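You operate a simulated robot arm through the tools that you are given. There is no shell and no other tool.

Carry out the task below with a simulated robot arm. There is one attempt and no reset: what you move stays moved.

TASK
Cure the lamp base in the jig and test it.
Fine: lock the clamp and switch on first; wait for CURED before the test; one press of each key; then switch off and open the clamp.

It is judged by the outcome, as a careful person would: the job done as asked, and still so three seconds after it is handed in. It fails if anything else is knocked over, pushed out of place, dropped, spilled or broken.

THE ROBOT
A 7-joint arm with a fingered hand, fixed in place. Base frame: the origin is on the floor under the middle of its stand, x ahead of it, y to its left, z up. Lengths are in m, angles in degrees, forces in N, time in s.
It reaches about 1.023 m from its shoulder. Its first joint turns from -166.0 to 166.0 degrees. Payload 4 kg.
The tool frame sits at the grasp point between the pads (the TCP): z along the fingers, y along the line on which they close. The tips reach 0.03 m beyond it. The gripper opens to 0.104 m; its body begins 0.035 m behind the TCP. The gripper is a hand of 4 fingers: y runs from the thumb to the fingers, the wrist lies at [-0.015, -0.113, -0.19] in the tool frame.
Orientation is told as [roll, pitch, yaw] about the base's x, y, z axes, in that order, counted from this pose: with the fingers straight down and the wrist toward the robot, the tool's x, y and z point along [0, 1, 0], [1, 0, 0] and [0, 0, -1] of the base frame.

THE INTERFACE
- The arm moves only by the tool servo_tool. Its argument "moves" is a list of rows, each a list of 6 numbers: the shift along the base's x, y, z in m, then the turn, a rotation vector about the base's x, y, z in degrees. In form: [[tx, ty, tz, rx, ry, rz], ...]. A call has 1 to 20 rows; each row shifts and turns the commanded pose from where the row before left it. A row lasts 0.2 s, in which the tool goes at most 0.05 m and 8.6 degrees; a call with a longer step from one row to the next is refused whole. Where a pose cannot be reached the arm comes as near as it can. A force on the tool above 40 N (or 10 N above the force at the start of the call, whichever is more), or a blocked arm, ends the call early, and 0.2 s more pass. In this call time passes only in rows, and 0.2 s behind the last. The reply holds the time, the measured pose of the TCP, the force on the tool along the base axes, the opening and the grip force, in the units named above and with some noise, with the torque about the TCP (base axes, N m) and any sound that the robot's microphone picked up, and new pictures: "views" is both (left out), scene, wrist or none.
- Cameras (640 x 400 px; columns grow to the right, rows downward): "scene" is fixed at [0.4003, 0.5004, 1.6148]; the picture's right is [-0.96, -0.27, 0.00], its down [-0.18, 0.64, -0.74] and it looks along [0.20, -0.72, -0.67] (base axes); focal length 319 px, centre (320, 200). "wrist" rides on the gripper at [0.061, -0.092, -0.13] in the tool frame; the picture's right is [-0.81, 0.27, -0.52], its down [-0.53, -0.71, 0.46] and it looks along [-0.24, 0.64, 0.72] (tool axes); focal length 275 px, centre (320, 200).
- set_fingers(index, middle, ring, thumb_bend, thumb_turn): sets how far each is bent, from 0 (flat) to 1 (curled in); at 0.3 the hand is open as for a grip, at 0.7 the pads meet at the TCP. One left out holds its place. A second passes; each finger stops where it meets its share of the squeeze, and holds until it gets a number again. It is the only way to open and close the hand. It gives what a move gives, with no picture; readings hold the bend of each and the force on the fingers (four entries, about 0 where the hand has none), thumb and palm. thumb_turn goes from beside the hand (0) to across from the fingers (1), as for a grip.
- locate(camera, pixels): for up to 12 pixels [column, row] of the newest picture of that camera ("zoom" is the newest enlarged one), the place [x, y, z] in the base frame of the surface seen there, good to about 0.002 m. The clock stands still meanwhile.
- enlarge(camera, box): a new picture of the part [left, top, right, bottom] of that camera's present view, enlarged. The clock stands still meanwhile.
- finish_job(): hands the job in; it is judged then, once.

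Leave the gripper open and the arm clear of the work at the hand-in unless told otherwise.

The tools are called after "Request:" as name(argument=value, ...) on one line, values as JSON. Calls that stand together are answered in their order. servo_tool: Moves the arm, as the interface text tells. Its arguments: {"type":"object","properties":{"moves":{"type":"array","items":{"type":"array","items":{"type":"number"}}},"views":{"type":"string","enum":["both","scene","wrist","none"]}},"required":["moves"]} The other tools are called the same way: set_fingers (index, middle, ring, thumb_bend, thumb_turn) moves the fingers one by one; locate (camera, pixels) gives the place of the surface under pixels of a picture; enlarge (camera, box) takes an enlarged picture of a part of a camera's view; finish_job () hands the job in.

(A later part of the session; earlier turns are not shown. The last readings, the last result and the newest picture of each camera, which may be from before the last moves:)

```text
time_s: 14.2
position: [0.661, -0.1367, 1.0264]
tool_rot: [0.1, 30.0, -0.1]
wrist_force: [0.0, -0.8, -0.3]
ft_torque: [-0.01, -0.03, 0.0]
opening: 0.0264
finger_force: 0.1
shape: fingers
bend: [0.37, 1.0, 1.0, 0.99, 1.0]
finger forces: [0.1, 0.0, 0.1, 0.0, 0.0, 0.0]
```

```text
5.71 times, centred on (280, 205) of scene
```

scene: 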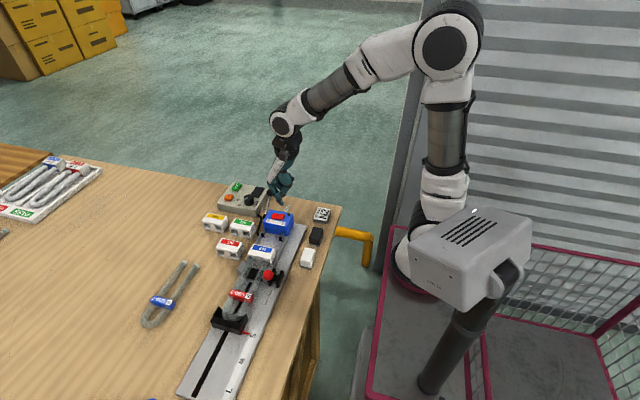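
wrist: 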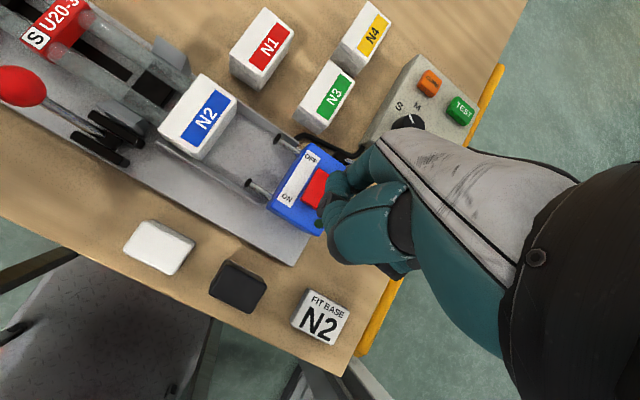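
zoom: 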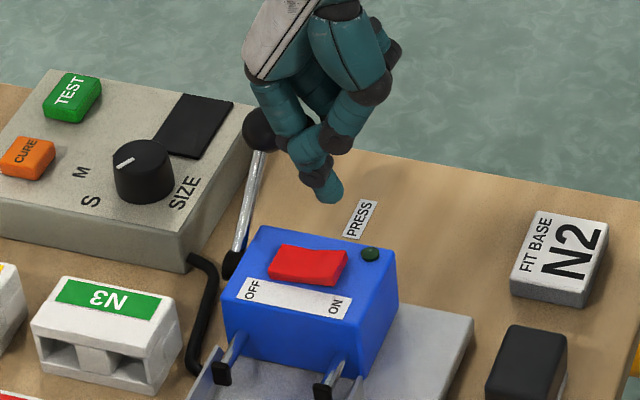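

I can see the whole rocker now (zoom 268–348 by 243–287). I locate its corners and the fingertip.

Request:
locate(camera="zoom", pixels=[[276, 262], [283, 248], [340, 254], [337, 272], [310, 262], [345, 282], [270, 280], [328, 195], [322, 190], [334, 192], [262, 130], [330, 245]])

```text
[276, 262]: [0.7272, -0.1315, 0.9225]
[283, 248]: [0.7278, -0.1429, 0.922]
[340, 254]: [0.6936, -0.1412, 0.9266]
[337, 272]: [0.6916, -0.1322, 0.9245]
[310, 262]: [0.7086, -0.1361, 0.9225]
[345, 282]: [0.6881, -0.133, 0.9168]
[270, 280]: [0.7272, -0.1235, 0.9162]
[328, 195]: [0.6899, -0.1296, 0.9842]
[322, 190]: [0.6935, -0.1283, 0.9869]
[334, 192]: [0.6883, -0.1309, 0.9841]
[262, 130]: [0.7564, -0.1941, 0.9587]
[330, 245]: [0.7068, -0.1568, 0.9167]
```

The rocker spans x 0.690–0.729 with its ON end raised to z≈0.927; the tip bottom is at about 0.970, above x≈0.691. I shift 3 mm in x and lower to about 6 mm above the rocker.

Request:
servo_tool(moves=[[0.003, 0, -0.02, 0, 0, 0], [0, 0, -0.017, 0, 0, 0], [0, 0, 0, 0, 0, 0]], views="scene")

Request:
enlarge(camera="scene", box=[250, 180, 310, 230])

```text
time_s: 15.0
position: [0.6651, -0.1368, 0.987]
tool_rot: [-0.1, 30.0, 0.0]
wrist_force: [0.6, 0.7, -0.3]
ft_torque: [0.01, 0.0, 0.01]
opening: 0.0264
finger_force: 0.1
shape: fingers
bend: [0.37, 1.0, 1.0, 0.99, 1.0]
finger forces: [0.0, 0.0, 0.0, 0.0, 0.1, 0.1]
```

scene: 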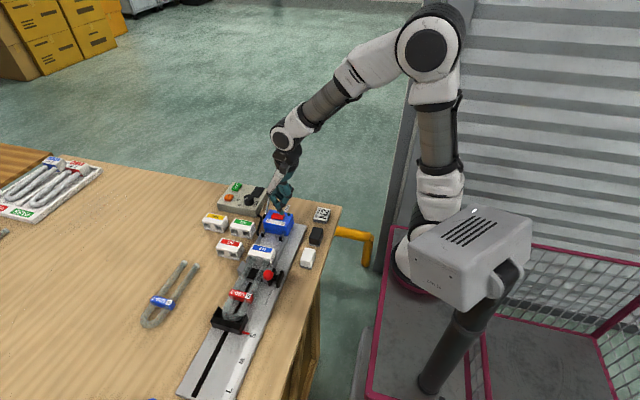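

```text
8.00 times, centred on (280, 205) of scene
```

zoom: 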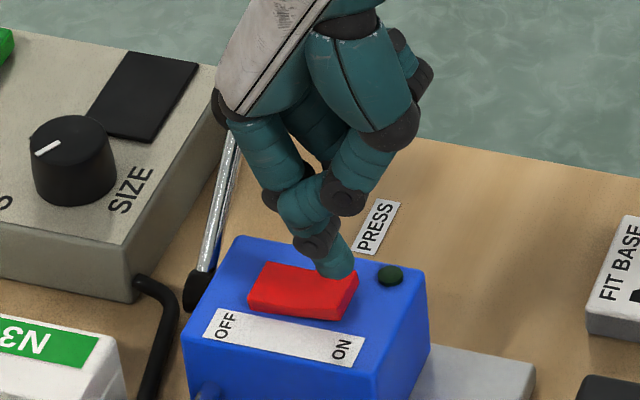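

The tip is right over the ON end. I press down in small steps and watch the force.

Request:
servo_tool(moves=[[0, 0, -0.004, 0, 0, 0], [0, 0, -0.004, 0, 0, 0], [0, 0, -0.003, 0, 0, 0]], views="scene")

Request:
enlarge(camera="scene", box=[250, 180, 310, 230])

```text
time_s: 15.8
position: [0.6641, -0.136, 0.9789]
tool_rot: [0.0, 29.9, 0.0]
wrist_force: [0.3, 0.7, 3.0]
ft_torque: [0.01, -0.08, 0.03]
opening: 0.0263
finger_force: 1.6
shape: fingers
bend: [0.38, 1.0, 1.0, 0.99, 1.0]
finger forces: [3.2, 0.0, 0.0, 0.0, 0.0, 0.1]
```

scene: 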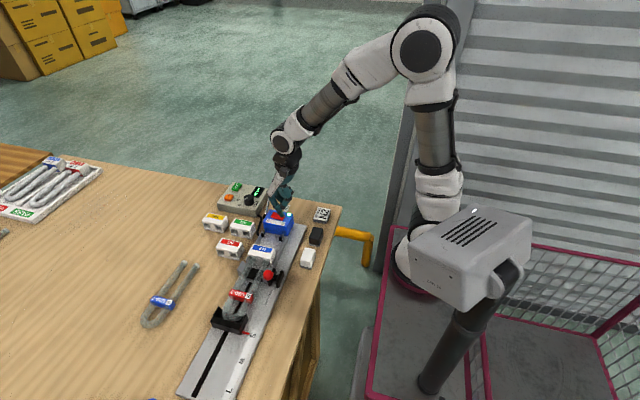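

```text
8.00 times, centred on (280, 205) of scene
```

zoom: 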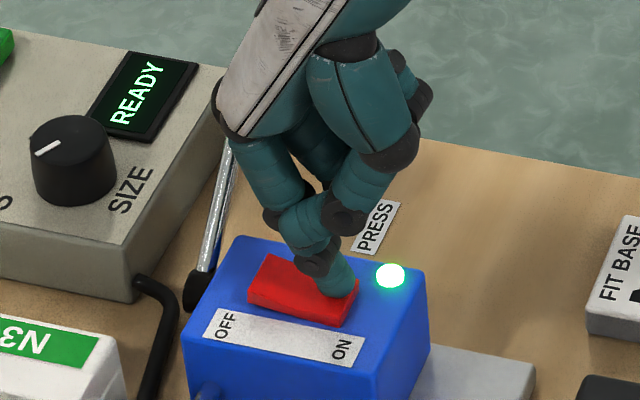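

The green lamp is lit and the display shows READY. I lift off the rocker and travel high to above the CURE key at about [0.908,-0.196].

Request:
servo_tool(moves=[[0, 0, 0.02, 0, 0, 0], [0, 0, 0.04, 0, 0, 0], [0, 0, 0.04, 0, 0, 0], [0.043, -0.0126, 0, 0, 0, 0], [0.043, -0.0126, 0, 0, 0, 0], [0.043, -0.0126, 0, 0, 0, 0], [0.043, -0.0126, 0, 0, 0, 0], [0.043, -0.0126, 0, 0, 0, 0], [0, 0, -0.04, 0, 0, 0], [0, 0, -0.03, 0, 0, 0], [0, 0, 0, 0, 0, 0]], views="both")

Request:
enlarge(camera="scene", box=[205, 160, 285, 220])

Request:
enlarge(camera="wrist", box=[160, 100, 400, 250])

```text
time_s: 18.2
position: [0.8816, -0.2011, 1.0075]
tool_rot: [0.0, 30.0, 0.1]
wrist_force: [-0.2, 0.2, 0.4]
ft_torque: [-0.02, 0.02, -0.03]
opening: 0.0264
finger_force: 0.0
shape: fingers
bend: [0.37, 1.0, 1.0, 0.99, 1.0]
finger forces: [0.0, 0.0, 0.0, 0.0, 0.0, 0.1]
```

scene: 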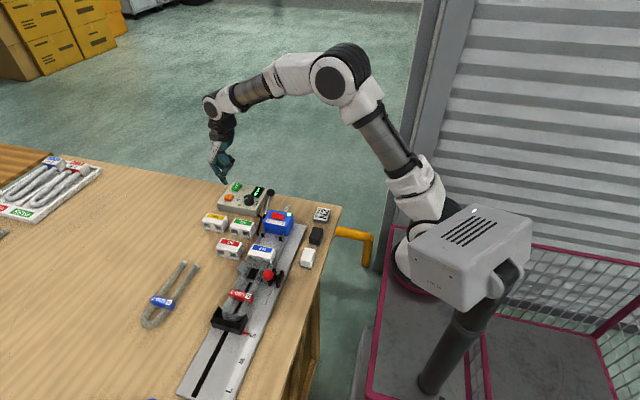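
wrist: 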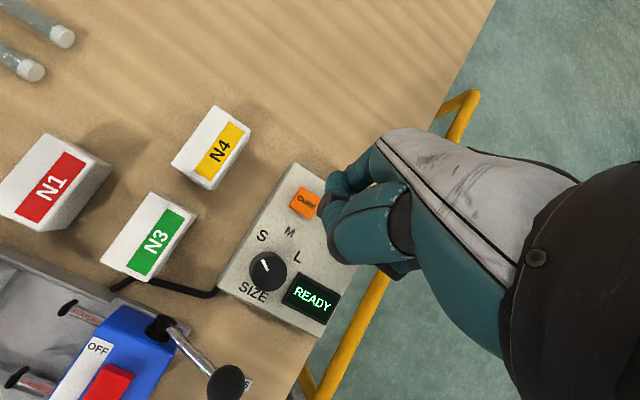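

```text
6.67 times, centred on (245, 190) of scene
```

zoom: 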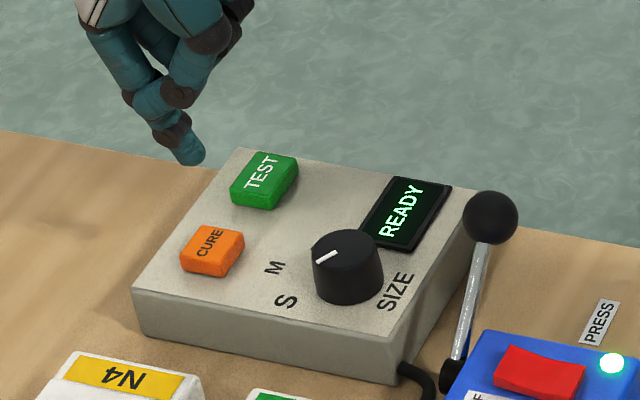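

```text
2.67 times, centred on (280, 175) of wrist
```

zoom: 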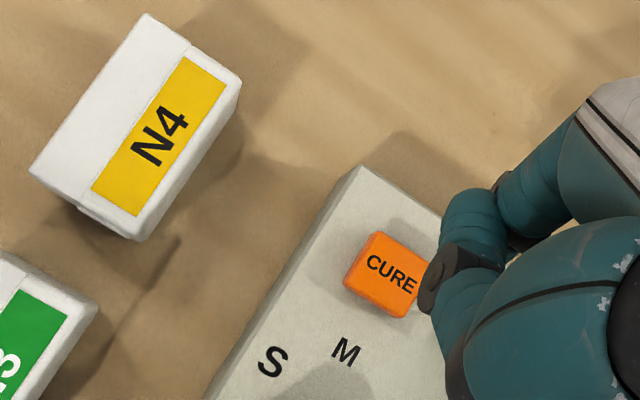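

Display reads READY; the tip hovers above the box. I take a fresh scene zoom and locate the tip and the CURE key edges.

Request:
enlarge(camera="scene", box=[205, 160, 285, 220])

Request:
locate(camera="zoom", pixels=[[190, 158], [182, 153], [198, 154], [186, 245], [240, 238], [213, 232], [205, 262], [213, 244], [264, 172], [240, 192], [290, 165], [265, 190]])

```text
6.67 times, centred on (245, 190) of scene
```

zoom: 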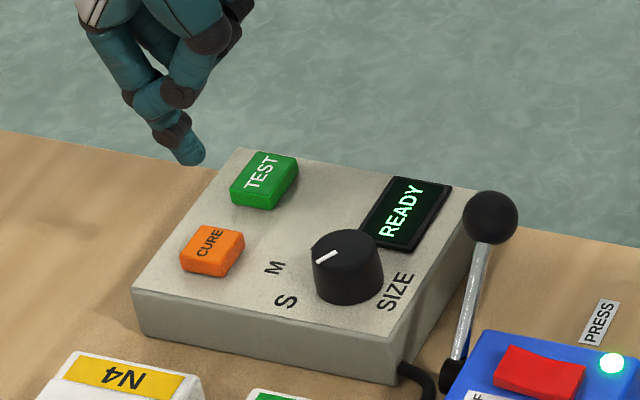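

```text
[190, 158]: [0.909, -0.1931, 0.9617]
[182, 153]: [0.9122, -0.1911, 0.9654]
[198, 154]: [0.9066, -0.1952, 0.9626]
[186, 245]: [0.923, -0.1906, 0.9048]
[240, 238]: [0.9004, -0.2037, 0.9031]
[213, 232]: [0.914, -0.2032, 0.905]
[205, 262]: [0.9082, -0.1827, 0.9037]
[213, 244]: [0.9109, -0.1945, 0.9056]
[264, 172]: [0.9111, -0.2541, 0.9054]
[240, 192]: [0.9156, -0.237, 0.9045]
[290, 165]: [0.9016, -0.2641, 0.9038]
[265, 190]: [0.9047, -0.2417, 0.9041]
```

Tip centre ≈[0.911,-0.199], key centre ≈[0.911,-0.1945], top z 0.9055. I shift 4 mm in y and lower to about 6 mm above the CURE key.

Request:
servo_tool(moves=[[0, 0.004, -0.02, 0, 0, 0], [0, 0, -0.018, 0, 0, 0], [0, 0, 0, 0, 0, 0]], views="scene")

Request:
enlarge(camera="scene", box=[205, 160, 285, 220])

```text
time_s: 19.0
position: [0.8817, -0.196, 0.9685]
tool_rot: [0.1, 30.0, 0.1]
wrist_force: [0.6, -0.1, -0.2]
ft_torque: [0.01, -0.02, -0.01]
opening: 0.0259
finger_force: 0.1
shape: fingers
bend: [0.37, 1.0, 1.0, 0.99, 1.0]
finger forces: [0.1, 0.0, 0.0, 0.0, 0.1, 0.1]
```

scene: 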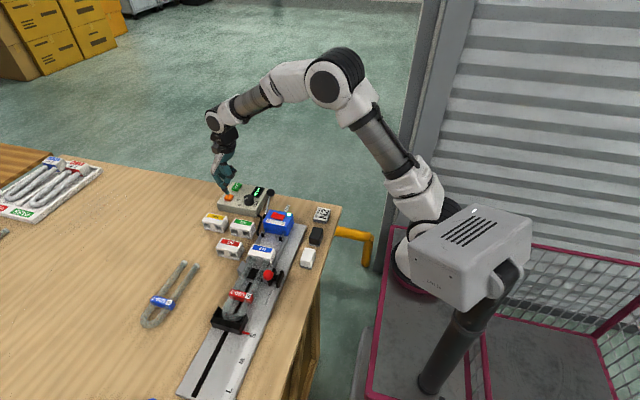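

```text
6.67 times, centred on (245, 190) of scene
```

zoom: 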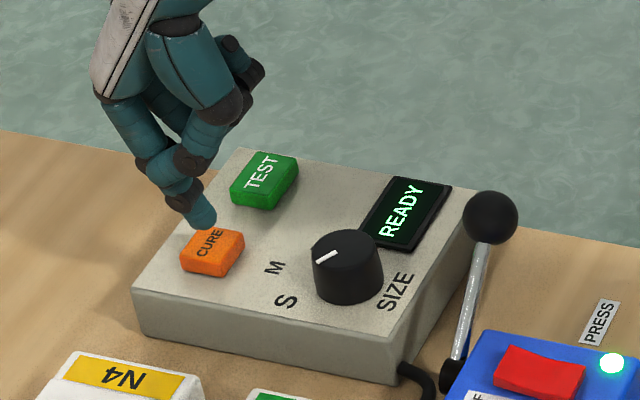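

The tip hovers just over the key. A quick check of its position against the key before the single press.

Request:
locate(camera="zoom", pixels=[[202, 222], [194, 218], [211, 218], [203, 205], [215, 250], [200, 235]])

```text
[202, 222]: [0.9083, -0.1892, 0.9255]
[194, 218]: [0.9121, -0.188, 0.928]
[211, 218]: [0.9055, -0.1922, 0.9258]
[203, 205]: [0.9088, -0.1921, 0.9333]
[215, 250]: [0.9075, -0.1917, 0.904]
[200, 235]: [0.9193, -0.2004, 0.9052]
```

The tip is centred on CURE, bottom ≈0.911. I press down once in small steps.

Request:
servo_tool(moves=[[0, 0, -0.004, 0, 0, 0], [0, 0, -0.004, 0, 0, 0], [0, 0, -0.002, 0, 0, 0]], views="none")

Request:
enlarge(camera="scene", box=[205, 160, 285, 220])

```text
time_s: 19.8
position: [0.8804, -0.1965, 0.961]
tool_rot: [0.0, 29.9, 0.0]
wrist_force: [0.0, -0.7, -0.2]
ft_torque: [-0.01, -0.01, 0.02]
opening: 0.0263
finger_force: 0.1
shape: fingers
bend: [0.37, 1.0, 1.0, 0.99, 1.0]
finger forces: [0.0, 0.0, 0.0, 0.0, 0.0, 0.1]
```

```text
6.67 times, centred on (245, 190) of scene
```

zoom: 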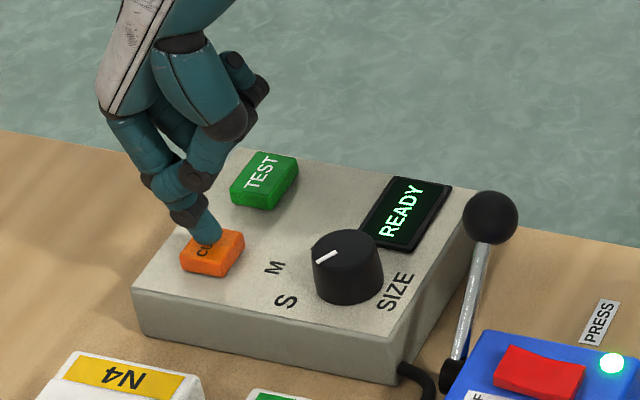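

No force yet and still READY, so the key has not been touched. I continue down in 2 mm steps.

Request:
servo_tool(moves=[[0, 0, -0.002, 0, 0, 0], [0, 0, -0.002, 0, 0, 0]], views="none")

Request:
enlarge(camera="scene", box=[205, 160, 285, 220])

```text
time_s: 20.4
position: [0.881, -0.1966, 0.9558]
tool_rot: [0.0, 30.0, 0.0]
wrist_force: [0.5, -0.7, 2.0]
ft_torque: [0.0, -0.06, -0.03]
opening: 0.0265
finger_force: 1.0
shape: fingers
bend: [0.38, 1.0, 1.0, 0.99, 1.0]
finger forces: [1.8, 0.1, 0.0, 0.1, 0.1, 0.0]
heard: click
```

```text
6.67 times, centred on (245, 190) of scene
```

zoom: 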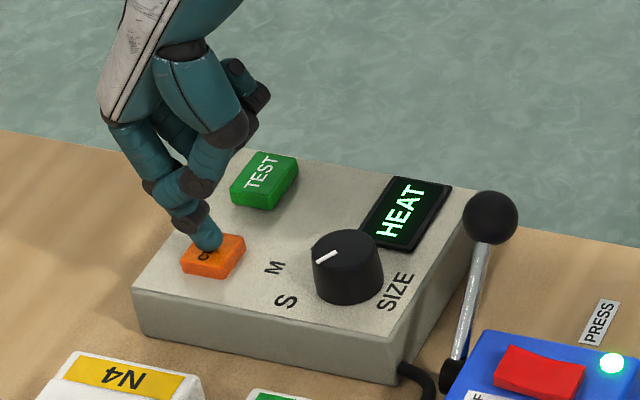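

A click was heard and the display shows HEAT: CURE is pressed once. I lift straight up and move to hover above the TEST key, watching for CURED.

Request:
servo_tool(moves=[[0, 0, 0.01, 0, 0, 0], [0, 0, 0.03, 0, 0, 0], [0, 0, 0.01, 0, 0, 0], [0, -0.03, 0, 0, 0, 0], [0, -0.028, 0, 0, 0, 0], [0, 0, 0, 0, 0, 0], [0, 0, 0, 0, 0, 0]], views="none")

Request:
enlarge(camera="scene", box=[205, 160, 285, 220])

```text
time_s: 22.0
position: [0.8814, -0.2544, 1.0069]
tool_rot: [0.0, 30.0, 0.0]
wrist_force: [0.2, 0.2, 0.6]
ft_torque: [0.03, 0.0, 0.0]
opening: 0.0262
finger_force: 0.1
shape: fingers
bend: [0.37, 1.0, 1.0, 0.99, 1.0]
finger forces: [0.0, 0.0, 0.0, 0.0, 0.0, 0.0]
```

```text
6.67 times, centred on (245, 190) of scene
```

zoom: 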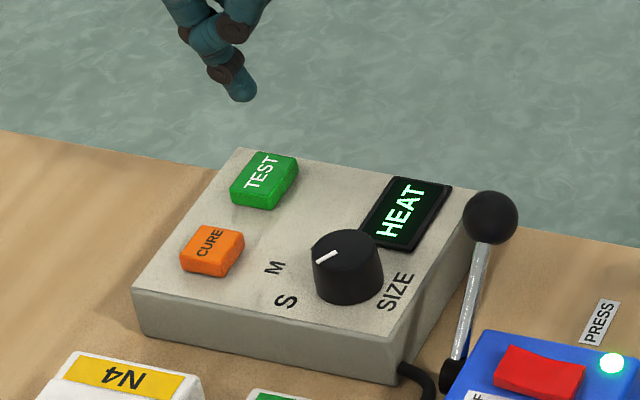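

Display still HEAT. While waiting, I locate the tip over TEST and wait 2 s with zero moves.

Request:
locate(camera="zoom", pixels=[[240, 95], [233, 90], [250, 93], [264, 172], [258, 155], [242, 180], [270, 192], [294, 162]])

Request:
servo_tool(moves=[[0, 0, 0, 0, 0, 0], [0, 0, 0, 0, 0, 0], [0, 0, 0, 0, 0, 0], [0, 0, 0, 0, 0, 0], [0, 0, 0, 0, 0, 0], [0, 0, 0, 0, 0, 0], [0, 0, 0, 0, 0, 0], [0, 0, 0, 0, 0, 0], [0, 0, 0, 0, 0, 0], [0, 0, 0, 0, 0, 0]], views="none")

Request:
enlarge(camera="scene", box=[205, 160, 285, 220])

```text
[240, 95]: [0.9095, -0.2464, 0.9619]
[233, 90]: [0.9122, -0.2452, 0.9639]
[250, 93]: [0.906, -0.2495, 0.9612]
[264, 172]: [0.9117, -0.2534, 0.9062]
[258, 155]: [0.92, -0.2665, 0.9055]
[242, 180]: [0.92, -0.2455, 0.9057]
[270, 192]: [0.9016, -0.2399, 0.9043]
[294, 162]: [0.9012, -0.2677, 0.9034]
```

```text
time_s: 24.2
position: [0.8809, -0.2536, 1.007]
tool_rot: [-0.1, 30.1, -0.1]
wrist_force: [0.6, -0.5, 0.1]
ft_torque: [-0.01, -0.05, -0.02]
opening: 0.0263
finger_force: 0.3
shape: fingers
bend: [0.37, 1.0, 1.0, 0.99, 1.0]
finger forces: [0.1, 0.0, 0.0, 0.1, 0.0, 0.1]
```

```text
6.67 times, centred on (245, 190) of scene
```

zoom: 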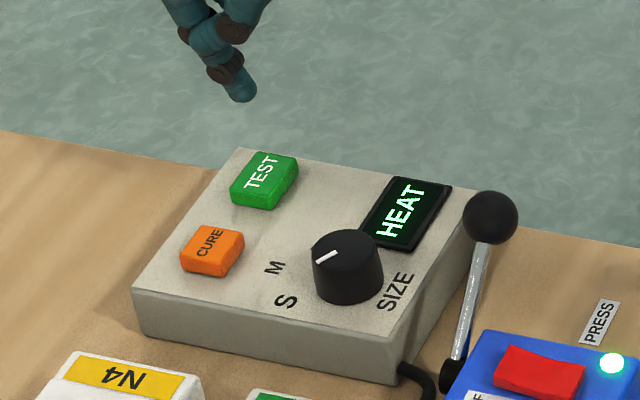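

Tip centre is over TEST (≈[0.911,-0.252]). Display still says HEAT, so I keep waiting.

Request:
servo_tool(moves=[[0, 0, 0, 0, 0, 0], [0, 0, 0, 0, 0, 0], [0, 0, 0, 0, 0, 0], [0, 0, 0, 0, 0, 0], [0, 0, 0, 0, 0, 0], [0, 0, 0, 0, 0, 0], [0, 0, 0, 0, 0, 0], [0, 0, 0, 0, 0, 0], [0, 0, 0, 0, 0, 0], [0, 0, 0, 0, 0, 0], [0, 0, 0, 0, 0, 0], [0, 0, 0, 0, 0, 0]], views="none")

Request:
enlarge(camera="scene", box=[205, 160, 285, 220])

```text
time_s: 26.8
position: [0.8817, -0.2545, 1.0069]
tool_rot: [0.0, 30.0, 0.0]
wrist_force: [-0.3, 0.0, 0.4]
ft_torque: [0.01, -0.01, 0.03]
opening: 0.0265
finger_force: 0.0
shape: fingers
bend: [0.37, 1.0, 1.0, 0.99, 1.0]
finger forces: [0.1, 0.1, 0.1, 0.0, 0.1, 0.0]
```

```text
6.67 times, centred on (245, 190) of scene
```

zoom: 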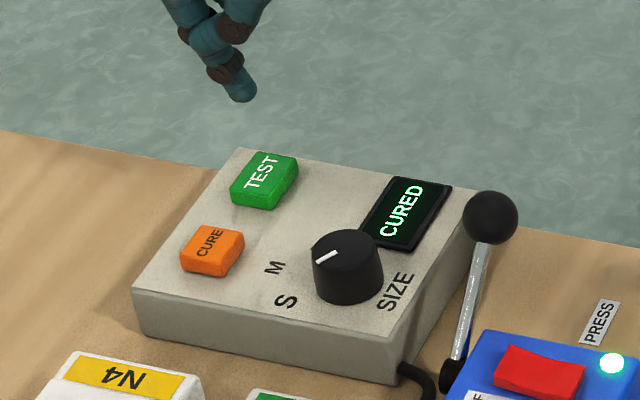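

The display shows CURED. I lower onto the TEST key in one monotone stroke down to just at contact.

Request:
servo_tool(moves=[[0, -0.002, -0.02, 0, 0, 0], [0, 0, -0.022, 0, 0, 0], [0, 0, -0.003, 0, 0, 0], [0, 0, -0.002, 0, 0, 0], [0, 0, -0.002, 0, 0, 0]], views="none")

Request:
enlarge(camera="scene", box=[205, 160, 285, 220])

```text
time_s: 28.0
position: [0.8815, -0.2568, 0.9572]
tool_rot: [0.0, 30.1, 0.0]
wrist_force: [-0.6, -0.2, 1.3]
ft_torque: [0.01, -0.03, 0.0]
opening: 0.0262
finger_force: 0.4
shape: fingers
bend: [0.38, 1.0, 1.0, 0.99, 1.0]
finger forces: [1.3, 0.0, 0.1, 0.0, 0.0, 0.0]
heard: click
```

```text
6.67 times, centred on (245, 190) of scene
```

zoom: 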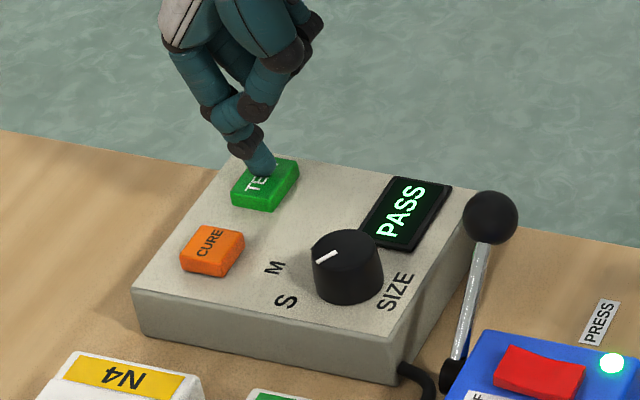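

Click heard and the display shows PASS. I lift straight off TEST, travel back high, and turn the hand −24° about z on the way so the curled fingers stay away from the black press lever knob.

Request:
servo_tool(moves=[[0, 0, 0.01, 0, 0, 0], [0, 0, 0.03, 0, 0, 0], [0, 0, 0.04, 0, 0, 0], [0, 0, 0.03, 0, 0, 0], [-0.03, 0.02, 0, 0, 0, -6], [-0.04, 0.025, 0, 0, 0, -6], [-0.04, 0.025, 0, 0, 0, -6], [-0.04, 0.025, 0, 0, 0, -6], [-0.034, 0.02, 0, 0, 0, 0], [0, 0, -0.02, 0, 0, 0], [0, 0, 0, 0, 0, 0]], views="both")

Request:
enlarge(camera="scene", box=[235, 160, 315, 230])

```text
time_s: 30.4
position: [0.6974, -0.1426, 1.0473]
tool_rot: [0.0, 30.0, -24.1]
wrist_force: [-0.3, -0.8, -0.3]
ft_torque: [-0.03, 0.01, -0.03]
opening: 0.0262
finger_force: 0.1
shape: fingers
bend: [0.37, 1.0, 1.0, 0.99, 1.0]
finger forces: [0.1, 0.0, 0.0, 0.0, 0.0, 0.0]
```

scene: 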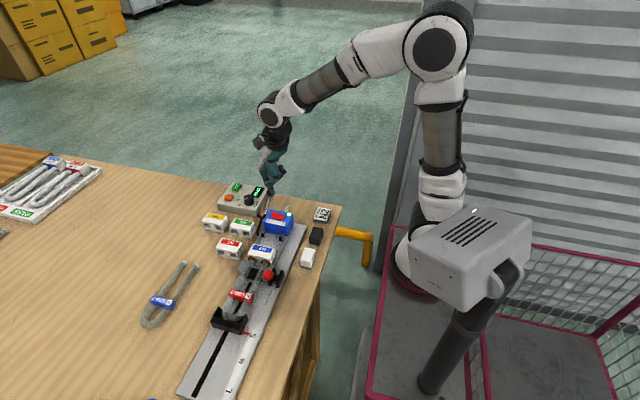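
wrist: 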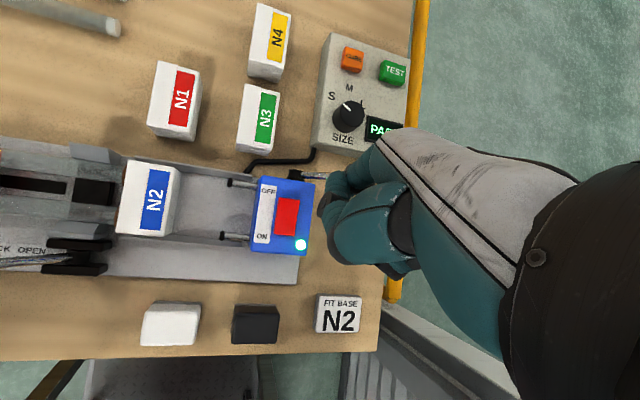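

```text
5.71 times, centred on (275, 195) of scene
```

zoom: 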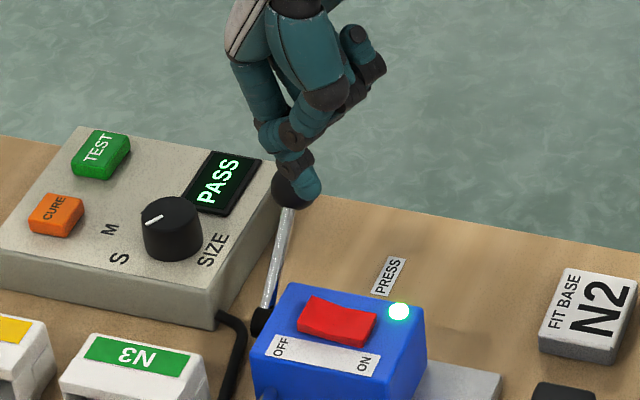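

PASS is still displayed. I locate the fingertip, the rocker's OFF end, the curled fingers and the black knob.

Request:
locate(camera="zoom", pixels=[[309, 200], [302, 195], [316, 192], [308, 315], [318, 300], [366, 325], [335, 320], [285, 190], [360, 85], [345, 95], [275, 200], [300, 325]])

Request:
locate(camera="scene", pixels=[[413, 245], [470, 212], [528, 230], [520, 270], [445, 300], [495, 290], [460, 230], [510, 270], [475, 250]])

```text
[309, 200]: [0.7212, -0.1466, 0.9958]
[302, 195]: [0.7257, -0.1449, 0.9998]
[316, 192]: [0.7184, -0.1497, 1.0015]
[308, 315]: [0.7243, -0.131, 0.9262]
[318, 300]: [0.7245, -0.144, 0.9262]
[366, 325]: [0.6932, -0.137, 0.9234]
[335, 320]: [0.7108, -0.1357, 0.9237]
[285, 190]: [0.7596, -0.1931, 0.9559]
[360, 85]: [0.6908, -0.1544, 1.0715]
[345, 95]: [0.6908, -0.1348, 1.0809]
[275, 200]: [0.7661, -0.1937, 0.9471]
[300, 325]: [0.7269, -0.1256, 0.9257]
```

```text
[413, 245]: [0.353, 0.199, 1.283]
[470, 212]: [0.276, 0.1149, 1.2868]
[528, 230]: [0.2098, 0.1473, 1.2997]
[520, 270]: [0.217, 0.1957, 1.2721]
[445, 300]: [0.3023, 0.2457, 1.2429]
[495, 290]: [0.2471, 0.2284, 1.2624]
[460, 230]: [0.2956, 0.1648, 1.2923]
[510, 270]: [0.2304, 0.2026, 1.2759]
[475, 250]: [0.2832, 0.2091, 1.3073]
```

Tip centre ≈[0.7225,-0.152,0.998]; the OFF end is raised to z≈0.926 at x≈0.725. The curled fingers are well away from the black knob. I shift +16 mm in y and lower to just above the OFF end.

Request:
servo_tool(moves=[[0.001, 0.016, -0.01, 0, 0, 0], [0, 0, -0.02, 0, 0, 0], [0, 0, -0.02, 0, 0, 0], [0, 0, 0, 0, 0, 0]], views="none")

Request:
enlarge(camera="scene", box=[250, 180, 310, 230])

```text
time_s: 31.4
position: [0.6993, -0.125, 0.9957]
tool_rot: [0.0, 30.0, -24.0]
wrist_force: [-0.3, 0.0, -0.9]
ft_torque: [0.02, 0.02, 0.01]
opening: 0.0262
finger_force: 0.0
shape: fingers
bend: [0.37, 1.0, 1.0, 0.99, 1.0]
finger forces: [0.0, 0.0, 0.0, 0.0, 0.0, 0.1]
```

```text
8.00 times, centred on (280, 205) of scene
```

zoom: 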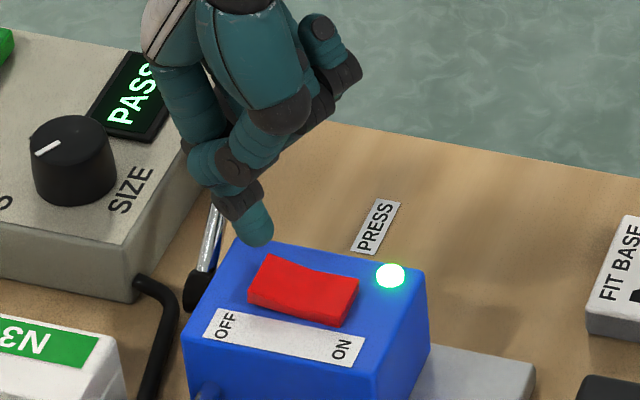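

I check where the tip is relative to the OFF end.

Request:
locate(camera="zoom", pixels=[[257, 240], [248, 234], [267, 232], [258, 220], [265, 275], [270, 262], [275, 290]])

```text
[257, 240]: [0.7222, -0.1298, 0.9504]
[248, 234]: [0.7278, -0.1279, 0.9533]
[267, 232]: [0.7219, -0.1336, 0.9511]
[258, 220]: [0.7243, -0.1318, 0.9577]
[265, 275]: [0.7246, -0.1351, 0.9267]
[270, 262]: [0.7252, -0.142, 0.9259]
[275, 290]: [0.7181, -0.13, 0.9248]
```

The tip is centred over the OFF end, about 1 cm above it. I press down in small steps.

Request:
servo_tool(moves=[[0, 0, -0.006, 0, 0, 0], [0, 0, -0.004, 0, 0, 0], [0, 0, -0.004, 0, 0, 0], [0, 0, -0.002, 0, 0, 0]], views="none")

Request:
enlarge(camera="scene", box=[240, 175, 310, 230])

```text
time_s: 32.4
position: [0.6975, -0.1253, 0.9809]
tool_rot: [0.0, 30.0, -24.0]
wrist_force: [0.2, 0.6, 1.2]
ft_torque: [-0.03, -0.06, 0.03]
opening: 0.0262
finger_force: 1.0
shape: fingers
bend: [0.37, 1.0, 1.0, 0.99, 1.0]
finger forces: [1.0, 0.0, 0.0, 0.0, 0.0, 0.0]
```

```text
7.27 times, centred on (275, 202) of scene
```

zoom: 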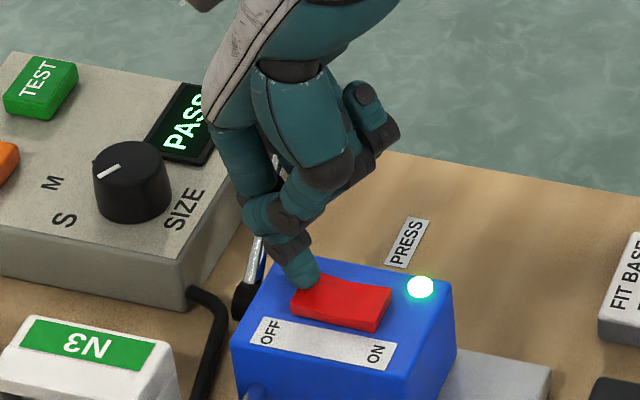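

Contact has begun (1.2 N) but the lamp is still lit. I press a little further.

Request:
servo_tool(moves=[[0, 0, -0.002, 0, 0, 0], [0, 0, -0.002, 0, 0, 0]], views="none")

Request:
enlarge(camera="scene", box=[240, 175, 310, 230])

```text
time_s: 33.0
position: [0.6971, -0.125, 0.9758]
tool_rot: [0.0, 30.0, -24.1]
wrist_force: [0.5, 0.0, 4.0]
ft_torque: [-0.06, -0.17, -0.03]
opening: 0.0262
finger_force: 1.9
shape: fingers
bend: [0.37, 1.0, 1.0, 0.99, 1.0]
finger forces: [4.6, 0.0, 0.0, 0.1, 0.1, 0.0]
```

```text
7.27 times, centred on (275, 202) of scene
```

zoom: 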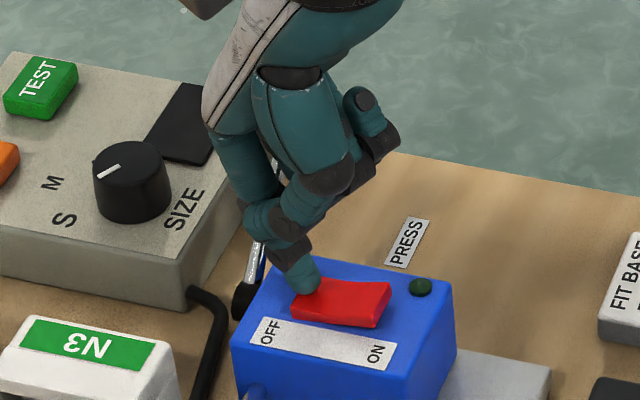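

The lamp is dark and the display blank: it is off. I lift clear and travel high to the +y side of the red knob, at TCP ≈[0.619,0.135,1.08], to open the clamp.

Request:
servo_tool(moves=[[0, 0, 0.02, 0, 0, 0], [0, 0, 0.04, 0, 0, 0], [0, 0, 0.045, 0, 0, 0], [-0.0111, 0.0371, 0, 0, 0, 0], [-0.0111, 0.0371, 0, 0, 0, 0], [-0.0111, 0.0371, 0, 0, 0, 0], [-0.0111, 0.0371, 0, 0, 0, 0], [-0.0111, 0.0371, 0, 0, 0, 0], [-0.0111, 0.0371, 0, 0, 0, 0], [-0.0111, 0.0371, 0, 0, 0, 0], [0, 0, 0, 0, 0, 0]], views="both")

Request:
enlarge(camera="scene", box=[215, 190, 335, 300])

```text
time_s: 35.4
position: [0.6196, 0.1345, 1.0825]
tool_rot: [-0.1, 30.1, -24.1]
wrist_force: [-0.7, -0.1, -0.5]
ft_torque: [-0.02, 0.0, 0.0]
opening: 0.026
finger_force: 0.1
shape: fingers
bend: [0.37, 1.0, 1.0, 0.99, 1.0]
finger forces: [0.0, 0.1, 0.1, 0.0, 0.0, 0.0]
```

scene: 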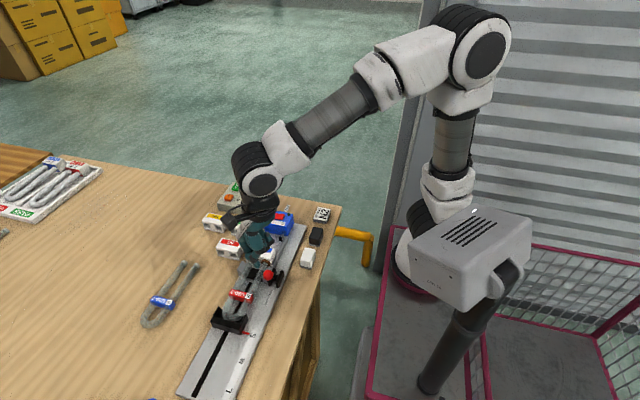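
wrist: 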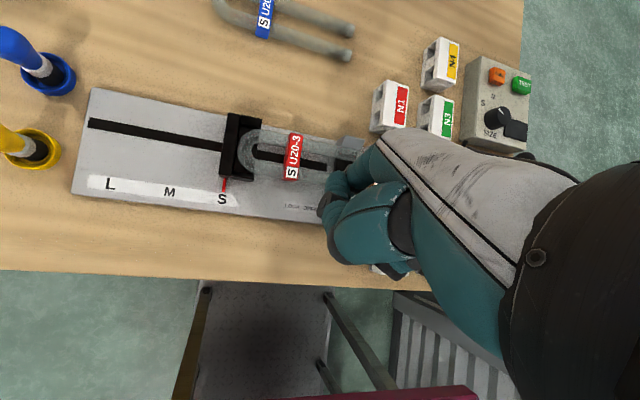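

```text
3.64 times, centred on (275, 245) of scene
```

zoom: 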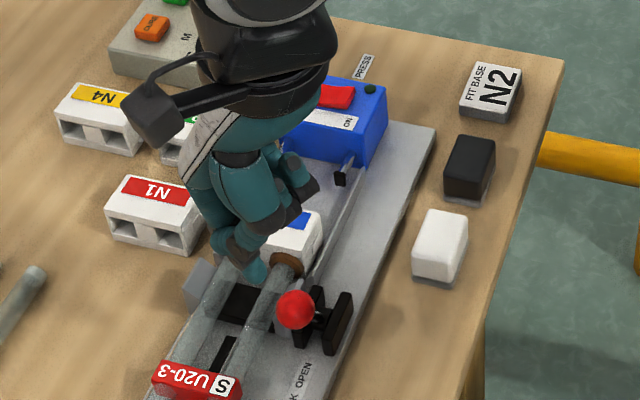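

The base now shows a brown cement ring at the tube (cured). I locate the fingertip (zoom (255,275)) and the knob (295,308).

Request:
locate(camera="zoom", pixels=[[256, 277], [248, 272], [262, 268], [295, 308], [295, 295], [245, 250], [300, 190], [270, 215], [325, 315], [285, 262]])

Request:
enlarge(camera="scene", box=[240, 235, 304, 285])

```text
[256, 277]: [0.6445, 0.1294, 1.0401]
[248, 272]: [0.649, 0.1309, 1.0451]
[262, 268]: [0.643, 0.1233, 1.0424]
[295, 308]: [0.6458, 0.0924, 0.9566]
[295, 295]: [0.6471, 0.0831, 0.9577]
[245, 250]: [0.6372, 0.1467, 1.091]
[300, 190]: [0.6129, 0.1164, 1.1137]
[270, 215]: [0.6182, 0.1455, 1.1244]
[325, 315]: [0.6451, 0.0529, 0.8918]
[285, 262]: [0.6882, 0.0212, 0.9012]
```

```text
8.00 times, centred on (272, 260) of scene
```

zoom: 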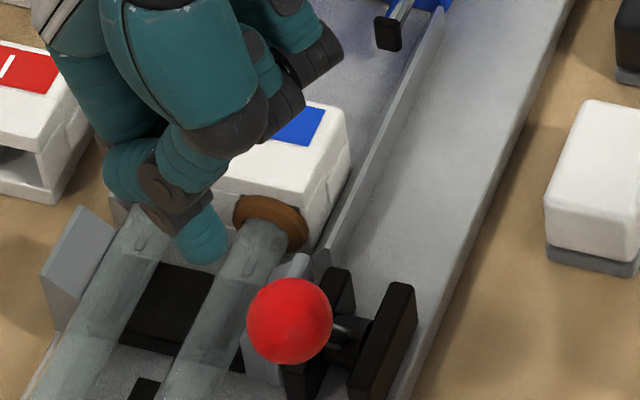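

The tip is 2 cm beyond the knob on the +y side. I lower it to knob height (tip centre ≈0.946).

Request:
servo_tool(moves=[[0.002, 0, -0.03, 0, 0, 0], [0, 0, -0.03, 0, 0, 0], [0, 0, -0.02, 0, 0, 0], [0, 0, -0.009, 0, 0, 0], [0, 0, 0, 0, 0, 0]], views="both")

Request:
enlarge(camera="scene", box=[230, 230, 310, 290])

```text
time_s: 36.6
position: [0.6219, 0.1336, 0.9933]
tool_rot: [0.0, 30.0, -24.0]
wrist_force: [-0.7, 0.0, 0.1]
ft_torque: [0.01, 0.0, -0.04]
opening: 0.0262
finger_force: 0.0
shape: fingers
bend: [0.37, 1.0, 1.0, 0.99, 1.0]
finger forces: [0.1, 0.0, 0.0, 0.0, 0.1, 0.1]
```

scene: 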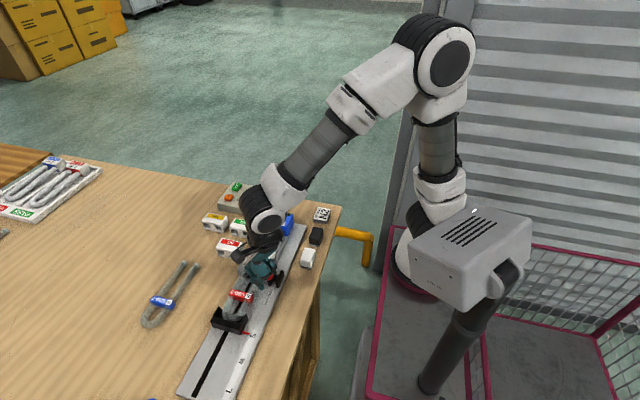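
wrist: 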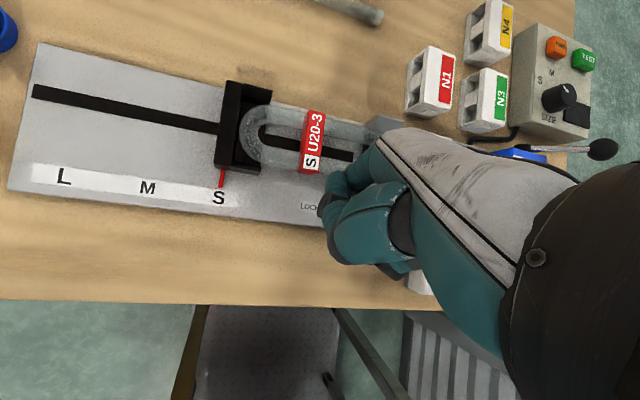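

```text
6.67 times, centred on (270, 260) of scene
```

zoom: 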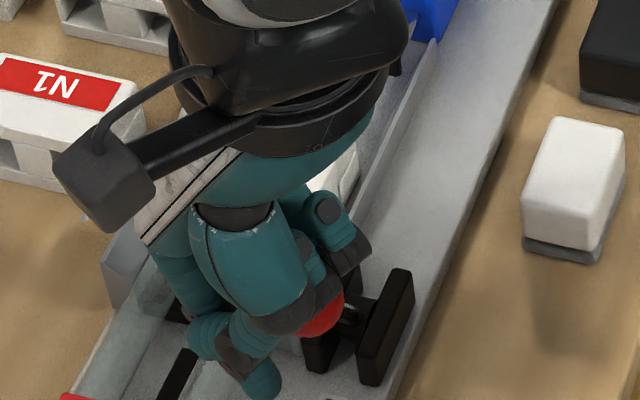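

The tip (zoom (262,388)) is beyond the knob (322,318). I check positions.

Request:
locate(camera="zoom", pixels=[[262, 390], [252, 380], [272, 380], [328, 320], [310, 335], [240, 345], [290, 310], [345, 235], [360, 250]])

```text
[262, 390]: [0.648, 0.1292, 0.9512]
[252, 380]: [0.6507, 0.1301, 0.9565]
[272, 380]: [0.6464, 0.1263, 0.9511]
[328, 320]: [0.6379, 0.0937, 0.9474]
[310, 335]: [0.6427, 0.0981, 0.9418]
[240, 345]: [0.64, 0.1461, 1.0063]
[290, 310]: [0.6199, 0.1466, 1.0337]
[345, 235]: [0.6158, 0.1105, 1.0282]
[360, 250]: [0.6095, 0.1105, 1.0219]
```

The tip is level with the knob and in line. I push toward -y (OPEN) in small rows, rising slightly with the arc.

Request:
servo_tool(moves=[[0, -0.01, 0, 0, 0, 0], [0, -0.01, 0, 0, 0, 0], [0, -0.01, 0.002, 0, 0, 0], [0, -0.01, 0.002, 0, 0, 0], [0, -0.01, 0.002, 0, 0, 0]], views="scene")

Request:
enlarge(camera="scene", box=[230, 220, 326, 290])

```text
time_s: 37.8
position: [0.6226, 0.0846, 0.9998]
tool_rot: [0.1, 30.1, -24.1]
wrist_force: [-0.2, -0.2, 1.0]
ft_torque: [0.02, 0.01, -0.03]
opening: 0.0263
finger_force: 0.3
shape: fingers
bend: [0.38, 1.0, 1.0, 0.99, 1.0]
finger forces: [0.1, 0.0, 0.1, 0.0, 0.0, 0.0]
```

scene: 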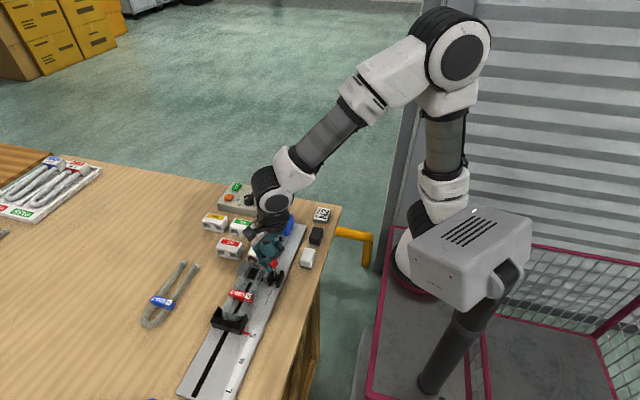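

```text
5.71 times, centred on (278, 255) of scene
```

zoom: 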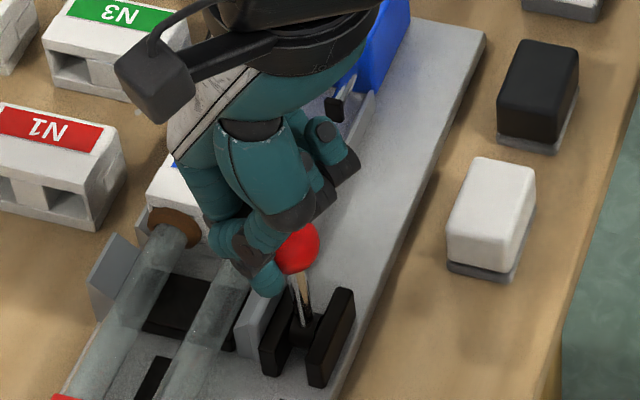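

The lever is near upright and moving freely. I continue toward OPEN.

Request:
servo_tool(moves=[[0, -0.01, 0, 0, 0, 0], [0, -0.01, -0.001, 0, 0, 0], [0, -0.01, -0.002, 0, 0, 0], [0, -0.01, -0.002, 0, 0, 0]], views="scene")

Request:
enlarge(camera="scene", box=[230, 210, 326, 280])

```text
time_s: 38.8
position: [0.6204, 0.0446, 0.9936]
tool_rot: [0.0, 30.0, -24.0]
wrist_force: [-0.2, 0.6, 0.3]
ft_torque: [0.01, 0.01, 0.04]
opening: 0.0262
finger_force: 0.4
shape: fingers
bend: [0.38, 1.0, 1.0, 0.99, 1.0]
finger forces: [0.9, 0.1, 0.1, 0.0, 0.1, 0.1]
```

scene: 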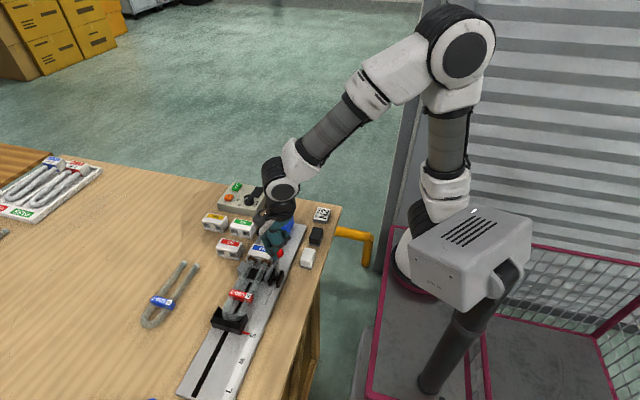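

```text
5.71 times, centred on (278, 245) of scene
```

zoom: 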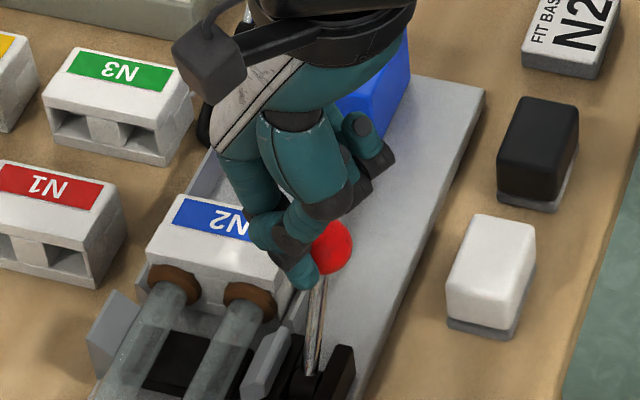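

I check the knob, tip and base clearance here.

Request:
locate(camera="zoom", pixels=[[335, 245], [340, 262], [300, 282], [310, 275], [290, 270], [290, 280], [262, 235], [270, 250], [315, 340]])

```text
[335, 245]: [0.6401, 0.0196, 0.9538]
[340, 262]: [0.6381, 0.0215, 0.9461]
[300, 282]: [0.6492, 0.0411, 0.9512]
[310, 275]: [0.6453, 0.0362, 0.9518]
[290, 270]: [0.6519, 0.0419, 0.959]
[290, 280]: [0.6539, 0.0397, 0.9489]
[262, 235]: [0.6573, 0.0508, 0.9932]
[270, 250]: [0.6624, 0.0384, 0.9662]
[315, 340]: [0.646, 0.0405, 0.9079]
```

The knob is back near its original OPEN position. I nudge 6 mm more to confirm it is against its stop.

Request:
servo_tool(moves=[[0, -0.003, 0, 0, 0, 0], [0, -0.003, 0, 0, 0, 0]], views="none")

Request:
enlarge(camera="scene", box=[230, 210, 326, 280])

```text
time_s: 39.4
position: [0.6212, 0.0397, 0.9936]
tool_rot: [0.0, 30.0, -24.0]
wrist_force: [2.0, 9.5, -0.7]
ft_torque: [0.48, -0.07, 0.28]
opening: 0.0253
finger_force: 4.2
shape: fingers
bend: [0.39, 1.0, 1.0, 0.98, 0.99]
finger forces: [9.6, 0.0, 0.1, 0.0, 0.1, 0.1]
```

```text
5.71 times, centred on (278, 245) of scene
```

zoom: 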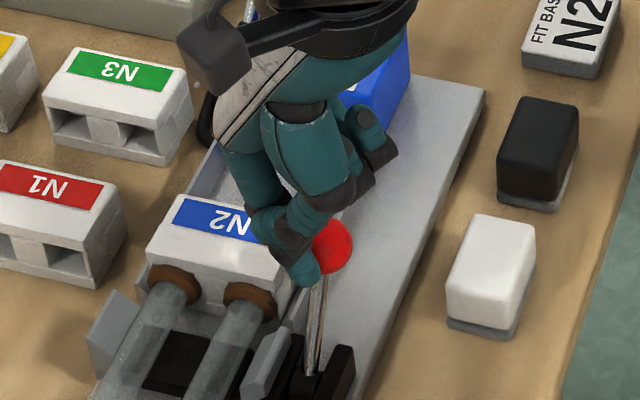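

It meets 9.5 N at the stop and the knob no longer moves: the clamp is fully OPEN. I back off toward +y, then rise well clear.

Request:
servo_tool(moves=[[0, 0.01, 0, 0, 0, 0], [0, 0.02, 0, 0, 0, 0], [0, 0, 0.03, 0, 0, 0], [0, 0, 0.045, 0, 0, 0], [0, 0, 0.045, 0, 0, 0], [0, 0, 0.04, 0, 0, 0], [0, 0, 0.03, 0, 0, 0], [-0.01, -0.045, 0, 0, 0, 0], [-0.01, -0.045, 0, 0, 0, 0], [-0.01, -0.045, 0, 0, 0, 0], [-0.01, -0.045, 0, 0, 0, 0], [-0.01, -0.045, 0, 0, 0, 0], [-0.01, -0.045, 0, 0, 0, 0], [-0.01, -0.045, 0, 0, 0, 0], [-0.01, -0.04, 0, 0, 0, 0]], views="both")

Request:
enlarge(camera="scene", box=[180, 170, 340, 290])

```text
time_s: 42.6
position: [0.5428, -0.2872, 1.185]
tool_rot: [0.0, 30.1, -24.0]
wrist_force: [1.4, 1.0, 0.1]
ft_torque: [-0.02, -0.02, 0.0]
opening: 0.026
finger_force: 0.1
shape: fingers
bend: [0.38, 1.0, 1.0, 0.98, 0.99]
finger forces: [0.0, 0.0, 0.1, 0.0, 0.0, 0.0]
```

scene: 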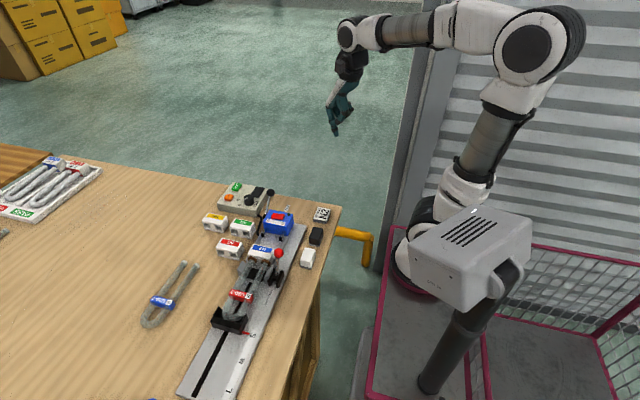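
wrist: 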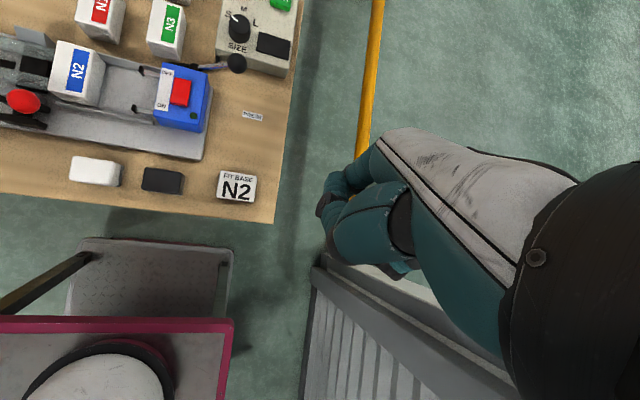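

```text
3.33 times, centred on (260, 230) of scene
```

zoom: 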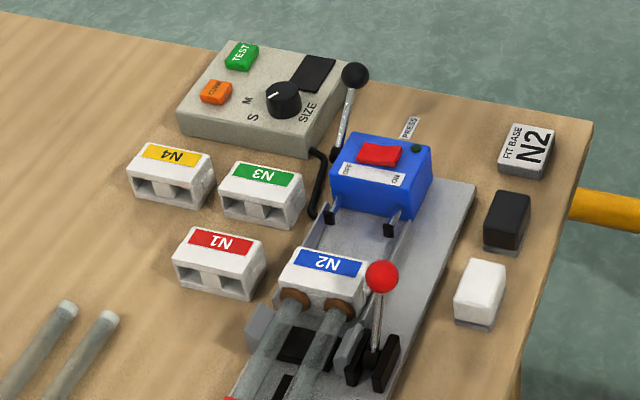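

Everything stands as before: clamp open, switch off, lamp dark, base in place with cured rings, other parts unmoved. I open the hand to its grip-open shape and take a last look.

Request:
set_fingers(index=0.3, middle=0.3, ring=0.3, thumb_bend=0.3, thumb_turn=1.0)

Request:
servo_tool(moves=[[0, 0, 0, 0, 0, 0]], views="scene")

Request:
enlarge(camera="scene", box=[225, 190, 321, 280])

```text
time_s: 43.6
position: [0.5428, -0.2856, 1.1845]
tool_rot: [0.1, 29.9, -23.9]
wrist_force: [0.0, 0.2, -0.4]
ft_torque: [0.03, 0.0, 0.0]
opening: 0.1027
finger_force: 0.1
shape: fingers
bend: [0.3, 0.3, 0.3, 0.3, 0.98]
finger forces: [0.0, 0.1, 0.1, 0.0, 0.0, 0.0]
```

```text
time_s: 44.0
position: [0.5418, -0.2854, 1.1847]
tool_rot: [0.0, 30.0, -24.0]
wrist_force: [0.2, 0.0, 0.7]
ft_torque: [0.0, 0.02, 0.0]
opening: 0.1028
finger_force: 0.2
shape: fingers
bend: [0.3, 0.3, 0.3, 0.3, 0.98]
finger forces: [0.1, 0.0, 0.1, 0.1, 0.0, 0.0]
```

scene: 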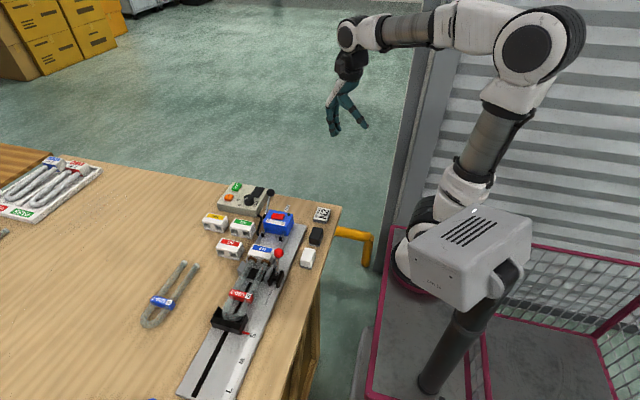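

```text
4.44 times, centred on (273, 235) of scene
```

zoom: 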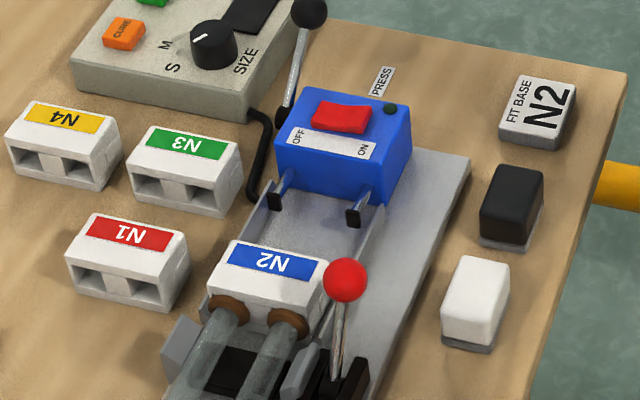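

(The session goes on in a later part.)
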